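You operate a simulated robot arm through the tools that you are given. There is no shell and no other tool. Be economical: measure what you need, move in short steps, check, and stop when the job is done.

Carry out the task below with a simulated robot arm. There is one attempt and no reset: what you move stays moved.

TASK
Switch the dry switch on.
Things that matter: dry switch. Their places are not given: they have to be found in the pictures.

It is judged by the outcome, as a careful person would: the job done as asked, and still so three seconds after it is handed in. It fails if anything else is knocked over, pushed out of place, dropped, spilled or broken.

THE ROBOT
A 6-joint arm with a two-finger parallel gripper, fixed in place. Base frame: the origin is at the foot of the arm, x ahead of it, y to its left, z up; the work surface is at about z = 19. Lengths are in mm, angles in degrees, forces in N, time in s.
With the tool pointing down near the work surface it reaches from about 140 to 580 mm from the base axis. Its first joint turns from -66.0 to 66.0 degrees. Payload 2.1 kg.
Tool frame: the origin (TCP) lies between the finger pads and is the grasp point; the fingertips stand 30 mm ahead of it; z points along the fingers, y is the line along which they close. The gripper opens to 94 mm. The fingers are 28 mm wide and 10 mm thick; the gripper's body (50 by 96 mm) begins 55 mm behind the TCP.
Orientation is that of the tool frame in the base frame, as a unit quaternion [w, x, y, z]. With the fingers straight down and closing along the base's y, the tool's x points along the base's -x, its y along +y and its z along -z.

THE INTERFACE
- The arm moves only by the tool nudge_tool. Its argument "increments" is a list of rows, each an object of numbers (a shift or turn left out is 0, a gripper value left out holds the last): "tx", "ty", "tz": the shift along the tool's x, y, z in mm; "ax", "ay", "az": the turn, a rotation vector about the tool's x, y, z in degrees. In form: [{"tx": .., "ty": .., "tz": .., "ax": .., "ay": .., "az": ..}, ...]. A call has 1 to 10 rows; each row shifts and turns the commanded pose from where the row before left it, along the tool's axes as they then stand. "jaw" is the gripper command, from -1 (shut) to 1 (fully open), values between in proportion, set as the call begins (left out, the last holds). A row lasts 0.2 s, in which the tool goes at most 50 mm and 8.6 degrees; a call with a longer step from one row to the next is refused whole, and so is a gripper value outside its range. A pose out of reach is approached as far as the arm can. The call stops where the force on the tool passes 40 N (or 10 N more than at its start, if that is more) or the arm is blocked; 0.2 s more then pass. The fingers move at their own pace (about 72 mm/s each) and stop on an object; they squeeze with about 41 N. The grip force told is the motor's: it shows also when the fingers shut on nothing. Time passes only in rows, and 0.2 s behind the last, so rows that do not move let the fingers close. It gives the time, the measured TCP pose, the force on the tool (base axes), the opening and the grip force at its end, in the units of the frame above (readings bear some noise), and new pictures: "views" is both (left out), scene, wrist or none.
- Cameras (640 x 400 px; columns grow to the right, rows downward): "scene" is fixed at [73.2, -384.6, 495.5]; the picture's right is [0.61, -0.79, 0.00], its down [-0.36, -0.28, -0.89] and it looks along [0.71, 0.54, -0.46] (base axes); focal length 331 px, centre (320, 200). "wrist" rides on the gripper at [-37, 0, -58] in the tool frame; the picture's right is [0.00, -1.00, 0.00], its down [0.97, 0.00, -0.24] and it looks along [0.24, 0.00, 0.97] (tool axes); focal length 218 px, centre (320, 200).
- measure_at(camera, pixels): for up to 12 pixels [column, row] of the newest picture of that camera ("zoom" is the newest enlarged one), the place [x, y, z] in the base frame of the surface seen there, good to about 2 mm. No time passes.
- inspect(camera, box): a new picture of the part [left, top, right, bottom] of that camera's present view, enlarged. No time passes.
- finish_job(): hands the job in; it is judged then, once.

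Work in short steps. Measure before you move; look again where a grasp or a placing could have gone wrong, and mend it. You have 60 turns and 120 pictures in all, the two below and enlarged ones among them. Open the gripper and draw the arm clear of the work before you hand the job in, unless the task says otherwise; then end with one line.

The tools are called after "Call:" by a JSON object that holds its "fn" and its "kwargs". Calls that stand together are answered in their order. nudge_tool: Moves the arm, as the interface text tells. Its arguments: {"type":"object","properties":{"increments":{"type":"array","items":{"type":"object","properties":{"tx":{"type":"number"},"ty":{"type":"number"},"tz":{"type":"number"},"ax":{"type":"number"},"ay":{"type":"number"},"az":{"type":"number"}}}},"jaw":{"type":"number"},"views":{"type":"string","enum":["both","scene","wrist","none"]}},"required":["increments"]} The other tools are called the same way: measure_at (camera, pixels) gives the place of the surface under pixels of a picture; inspect (camera, box) takes an enlarged picture of a part of a camera's view; finish_job () hands the job in.

At the start:

```text
t: 0.0
eef_pos: [337.2, 2.9, 227.0]
tcp_rot: [0.002, 0.0, 1.0, 0.0]
force: [0.6, 0.6, 0.3]
width: 93.8
finger_force: 0.1
```

scene: 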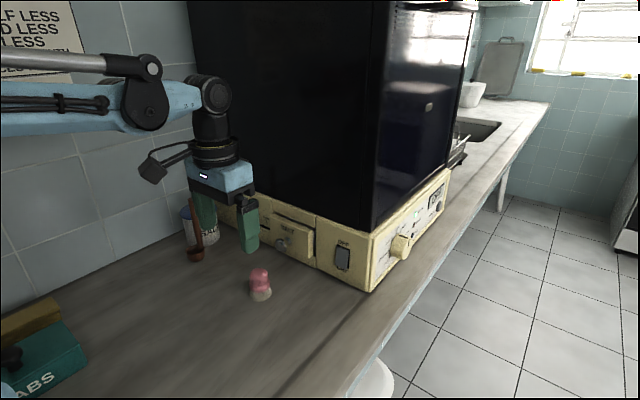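
wrist: 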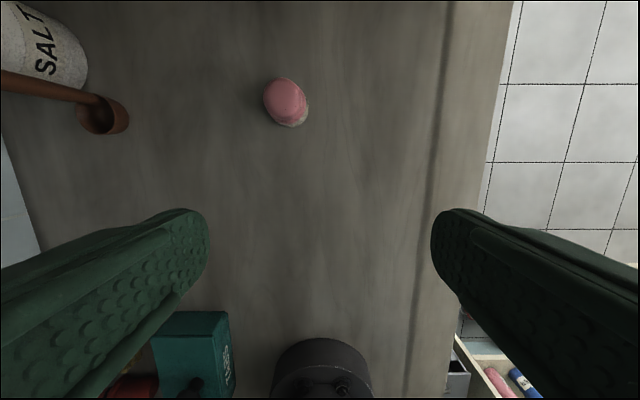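

I'll look closer at the panel with the switches around (300,240).

Call:
{"fn": "inspect", "kwargs": {"camera": "scene", "box": [220, 180, 460, 330]}}

Call:
{"fn": "inspect", "kwargs": {"camera": "scene", "box": [310, 220, 380, 290]}}

```text
2.67 times, centred on (340, 255) of scene
```

zoom: 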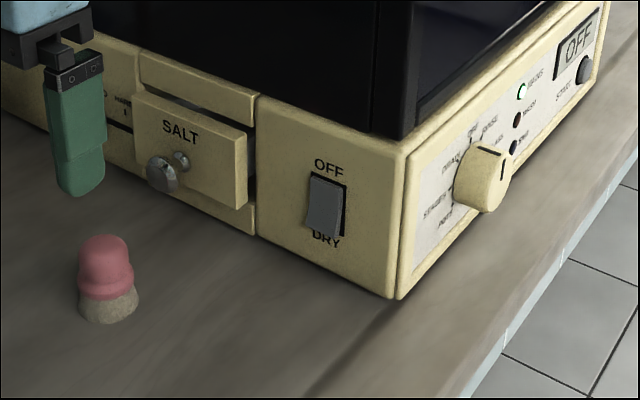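

```text
5.71 times, centred on (345, 255) of scene
```

zoom: 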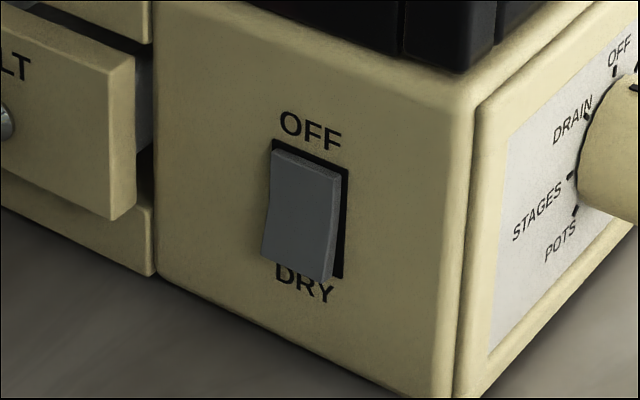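

The rocker has OFF at the top and DRY at the bottom. I'll measure points on its surface and on the surrounding plate.

Call:
{"fn": "measure_at", "kwargs": {"camera": "zoom", "pixels": [[305, 160], [305, 185], [302, 210], [300, 235], [298, 255], [298, 268], [230, 200], [400, 200], [230, 280], [130, 160], [455, 380], [300, 100]]}}

Call:
{"fn": "measure_at", "kwargs": {"camera": "scene", "pixels": [[260, 285], [281, 246], [312, 235], [365, 200], [404, 245], [250, 250], [195, 245]]}}

```text
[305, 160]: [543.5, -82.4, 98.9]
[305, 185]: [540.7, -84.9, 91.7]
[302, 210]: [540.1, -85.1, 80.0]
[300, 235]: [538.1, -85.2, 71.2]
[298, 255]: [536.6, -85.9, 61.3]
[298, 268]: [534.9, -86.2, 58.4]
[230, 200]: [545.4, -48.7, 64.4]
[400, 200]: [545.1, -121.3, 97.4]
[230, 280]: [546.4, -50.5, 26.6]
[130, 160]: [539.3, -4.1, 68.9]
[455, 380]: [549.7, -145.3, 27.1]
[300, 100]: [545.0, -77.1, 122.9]
```

```text
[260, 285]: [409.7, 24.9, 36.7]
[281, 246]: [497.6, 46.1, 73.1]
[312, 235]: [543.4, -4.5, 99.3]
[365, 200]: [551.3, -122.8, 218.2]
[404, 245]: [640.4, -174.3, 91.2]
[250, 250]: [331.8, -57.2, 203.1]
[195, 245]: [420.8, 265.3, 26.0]
```

The plate is at x≈545. The rocker is centred near y=-85, z=80, and its DRY end protrudes to about x=535 at z≈60, so I need to press that end toward +x. First I'll shut the fingers, shift to the rocker's y, and tilt the tool about 60° forward while clear of everything.

Call:
{"fn": "nudge_tool", "kwargs": {"jaw": -1, "increments": [{"ty": -44, "tx": -20}, {"ty": -44, "tx": -20}, {"ay": -8.5}, {"ay": -8.5}, {"ay": -8.5}, {"ay": -8.5}, {"ay": -8.5}, {"ay": -8.5}, {"ay": -8.5}, {}]}}

```text
t: 2.2
eef_pos: [376.6, -84.8, 227.0]
tcp_rot: [0.498, 0.001, 0.867, -0.001]
force: [0.1, -0.7, -0.2]
width: 0.0
finger_force: 33.2
```

scene: 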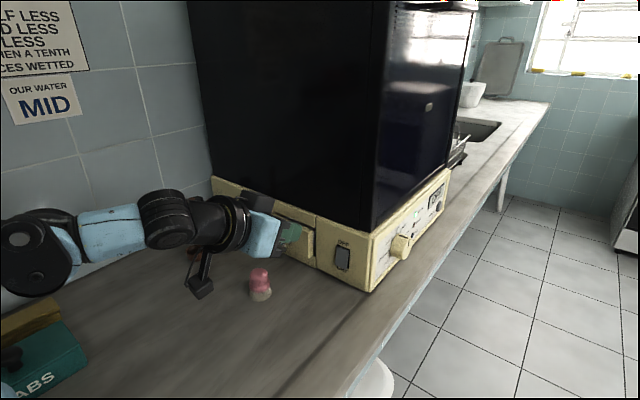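
wrist: 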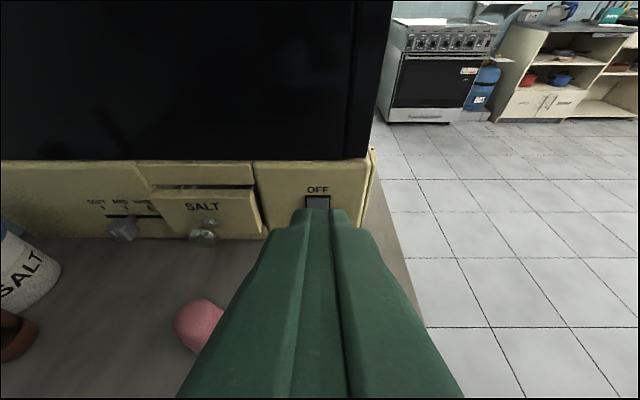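

The tilt is as planned. Before going lower I'll check the height of the parts hanging under the wrist at (200,290) and (190,250).

Call:
{"fn": "measure_at", "kwargs": {"camera": "scene", "pixels": [[200, 290], [195, 278], [210, 255], [262, 245], [248, 250], [168, 220], [290, 235], [25, 270]]}}

Call:
{"fn": "inspect", "kwargs": {"camera": "scene", "box": [140, 170, 380, 320]}}

```text
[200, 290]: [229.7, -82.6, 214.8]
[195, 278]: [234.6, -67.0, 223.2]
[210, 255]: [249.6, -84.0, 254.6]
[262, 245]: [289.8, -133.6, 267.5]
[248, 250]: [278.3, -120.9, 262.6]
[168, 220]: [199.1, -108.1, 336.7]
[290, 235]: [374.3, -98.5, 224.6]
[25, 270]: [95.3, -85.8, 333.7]
```

```text
2.67 times, centred on (260, 245) of scene
```

zoom: 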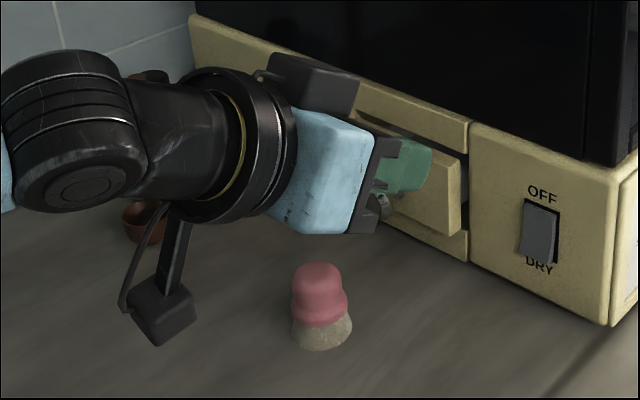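

The hanging block sits about 25 mm below the TCP, so I'll reduce the tilt to about 45° for clearance above the counter. Then I'll approach to about (485, -85, 74), short of the rocker.

Call:
{"fn": "nudge_tool", "kwargs": {"increments": [{"ay": 7}, {"ay": 7}, {"tz": 36.8, "tx": 6.8}, {"tz": 36.8, "tx": 6.8}, {"tz": 36.8, "tx": 6.8}, {"tz": 36.8, "tx": 6.8}, {"tz": 36.8, "tx": 6.8}, {}]}}

Call:
{"fn": "inspect", "kwargs": {"camera": "scene", "box": [220, 180, 460, 330]}}

```text
t: 4.0
eef_pos: [485.0, -86.1, 73.2]
tcp_rot: [0.388, 0.0, 0.922, 0.001]
force: [0.2, -0.3, -0.3]
width: 0.0
finger_force: 33.4
```

scene: 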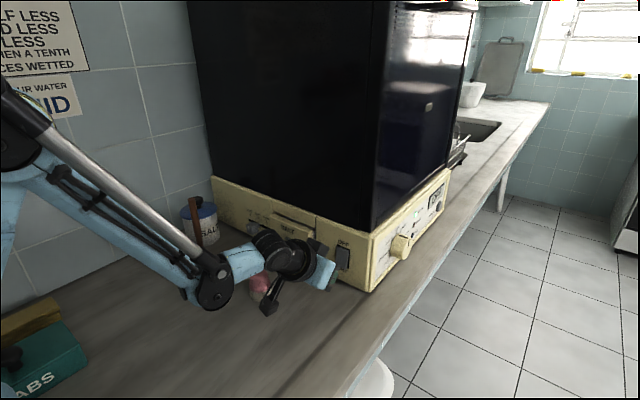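
wrist: 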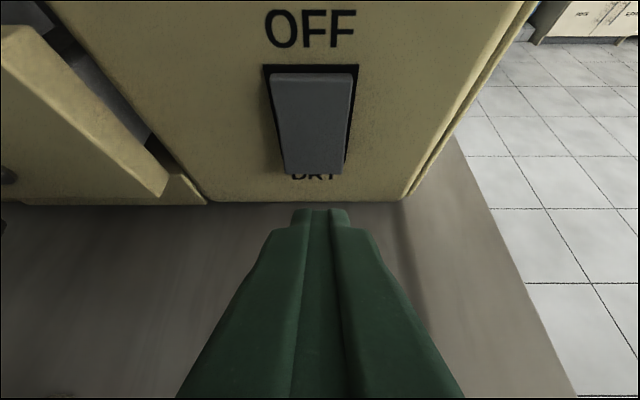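

```text
2.67 times, centred on (340, 255) of scene
```

zoom: 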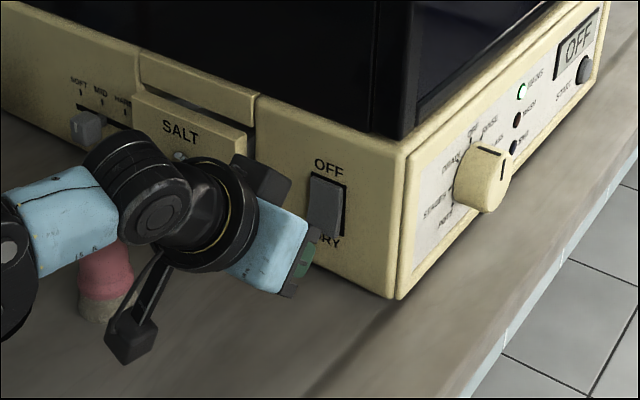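

The finger is lined up with the rocker in the wrist view. I'll measure the rocker's face and edges and the fingertip from here.

Call:
{"fn": "measure_at", "kwargs": {"camera": "wrist", "pixels": [[312, 80], [312, 110], [313, 135], [314, 155], [314, 168], [290, 160], [340, 160], [320, 216], [320, 235], [230, 150], [320, 190]]}}

```text
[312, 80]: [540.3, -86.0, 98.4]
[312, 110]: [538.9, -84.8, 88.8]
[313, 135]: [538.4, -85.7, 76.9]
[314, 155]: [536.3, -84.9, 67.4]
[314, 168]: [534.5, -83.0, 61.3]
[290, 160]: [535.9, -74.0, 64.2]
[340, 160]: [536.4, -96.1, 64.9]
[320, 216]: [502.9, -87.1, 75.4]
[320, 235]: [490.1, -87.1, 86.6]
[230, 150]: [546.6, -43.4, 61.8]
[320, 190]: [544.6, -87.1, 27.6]
```

The rocker's lower end is at (535, -85, 61) and the fingertip's leading edge is at about x=510. I'll rise 5 mm, go forward 15 mm, then push in +x in small steps.

Call:
{"fn": "nudge_tool", "kwargs": {"increments": [{"tz": 7.2, "tx": -14.1}, {"tz": 2.15, "tx": -2.1}, {"tz": 2.15, "tx": -2.1}, {"tz": 2.15, "tx": -2.1}, {"tz": 2.15, "tx": -2.1}, {"tz": 2.15, "tx": -2.1}]}}

```text
t: 5.2
eef_pos: [506.8, -86.4, 77.7]
tcp_rot: [0.384, 0.0, 0.924, -0.001]
force: [-2.9, 1.1, 0.3]
width: 0.0
finger_force: 33.0
stopped in row 5: the force on the tool passed its limit (the readings are from after the stop); the commanded pose is now the measured one
```

scene: 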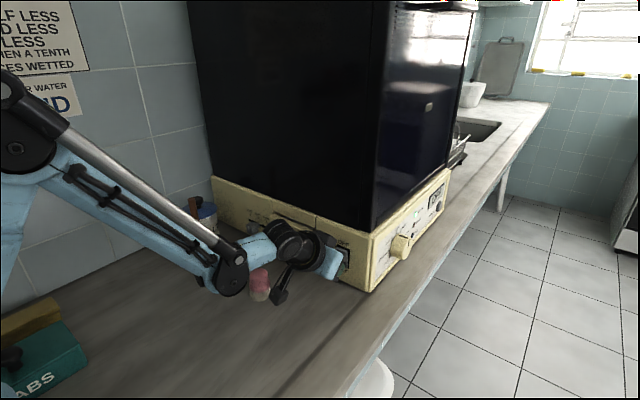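
wrist: 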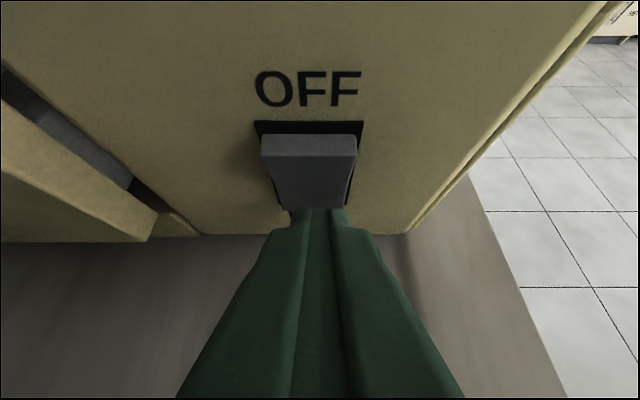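

The force limit was reached and the rocker's top end now appears to stick out, at (308,145). I'll back straight off and look.

Call:
{"fn": "nudge_tool", "kwargs": {"increments": [{"tz": -14, "tx": 14}, {"tz": -20, "tx": 0}, {"tz": -40}, {"tz": -40}, {"tz": -40}, {"tz": -40}, {}]}}

Call:
{"fn": "inspect", "kwargs": {"camera": "scene", "box": [310, 220, 380, 290]}}

Call:
{"fn": "inspect", "kwargs": {"camera": "scene", "box": [220, 180, 460, 330]}}

```text
t: 6.8
eef_pos: [359.1, -86.1, 204.7]
tcp_rot: [0.383, 0.001, 0.924, -0.002]
force: [-0.3, -0.2, -0.2]
width: 0.3
finger_force: 33.1
```

scene: 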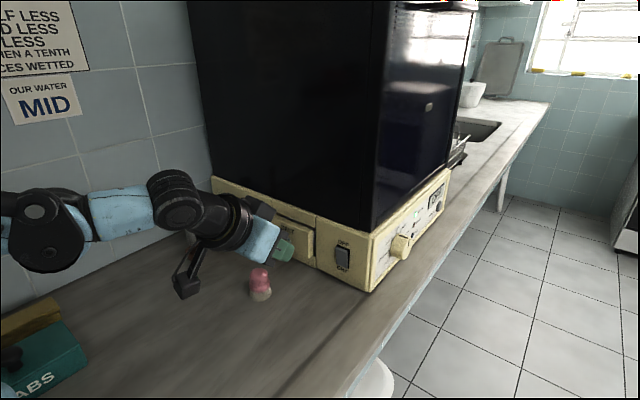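
wrist: 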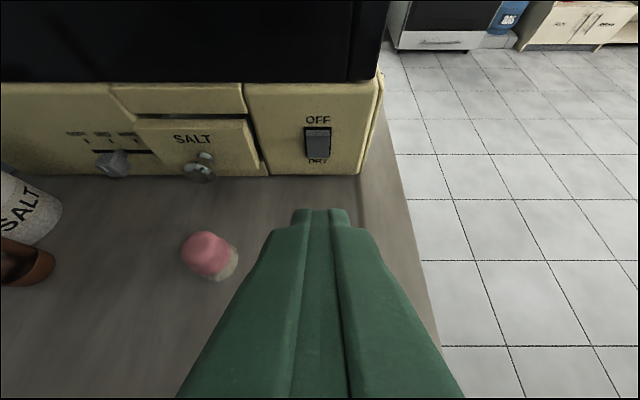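

```text
5.71 times, centred on (345, 255) of scene
```

zoom: 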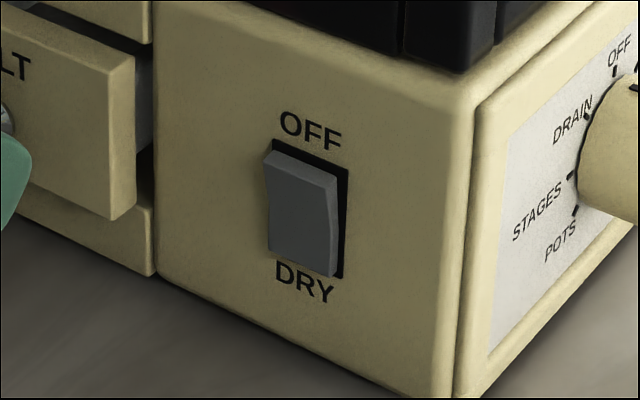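

```text
2.67 times, centred on (340, 255) of scene
```

zoom: 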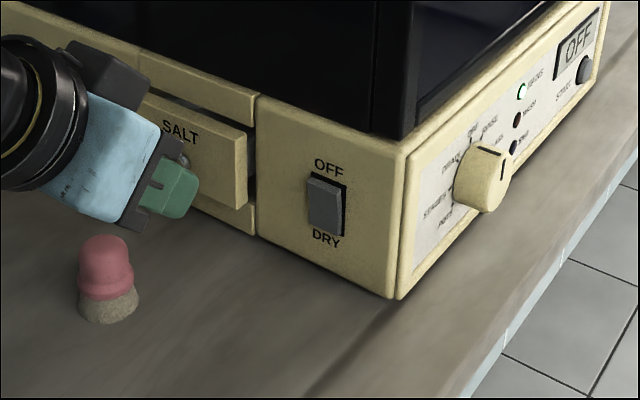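

The rocker has flipped: DRY is pressed in and its label is fully visible. I'll measure to check it's fully seated, comparing with the mirror of the OFF state.

Call:
{"fn": "measure_at", "kwargs": {"camera": "zoom", "pixels": [[323, 184], [323, 195], [323, 210], [323, 220], [322, 230], [290, 200]]}}

Call:
{"fn": "nudge_tool", "kwargs": {"jaw": 1, "increments": [{"tz": -20}, {}, {}, {}]}}

Call:
{"fn": "inspect", "kwargs": {"camera": "scene", "box": [310, 220, 380, 290]}}

```text
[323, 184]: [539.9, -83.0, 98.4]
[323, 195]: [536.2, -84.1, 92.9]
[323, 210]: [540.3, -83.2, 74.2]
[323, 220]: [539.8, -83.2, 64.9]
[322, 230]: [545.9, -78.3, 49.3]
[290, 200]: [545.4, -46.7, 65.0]
```

```text
t: 7.8
eef_pos: [345.1, -86.1, 218.6]
tcp_rot: [0.384, 0.0, 0.923, -0.001]
force: [0.5, 0.0, -0.7]
width: 93.9
finger_force: 0.0
```

scene: 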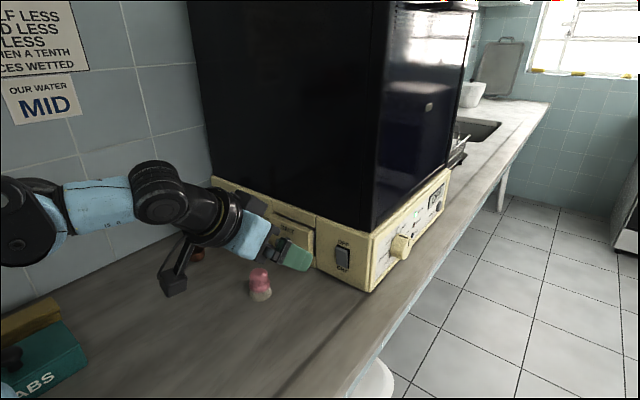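
wrist: 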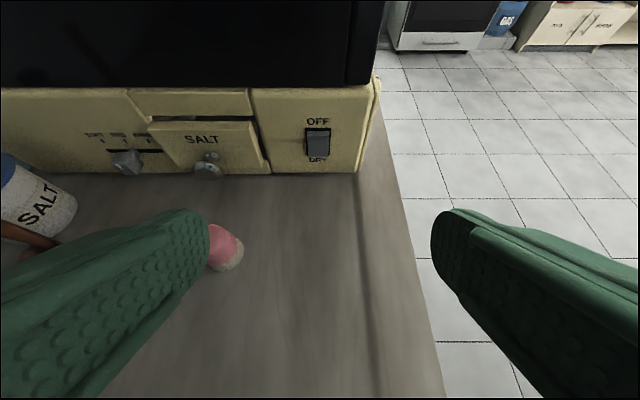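

```text
5.71 times, centred on (345, 255) of scene
```

zoom: 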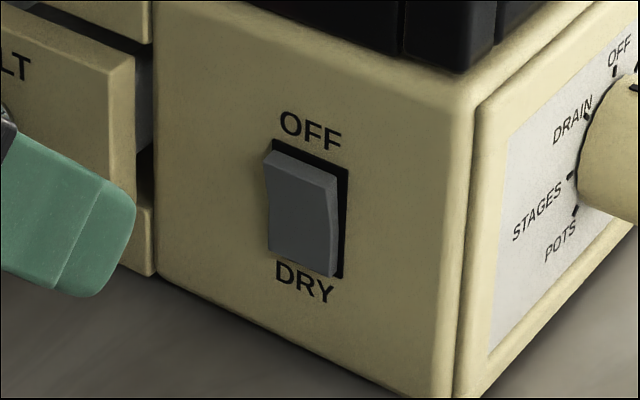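

The rocker stays pressed at the DRY end (top at x≈536, bottom at x≈540). Nothing else has moved, the arm is clear and the gripper is open, so I'm handing in.

Call:
{"fn": "finish_job", "kwargs": {}}

```text
The job is handed in.
```

The dry switch is on: its rocker is pressed in at the DRY end and held there after I backed off; nothing else appears to have moved.
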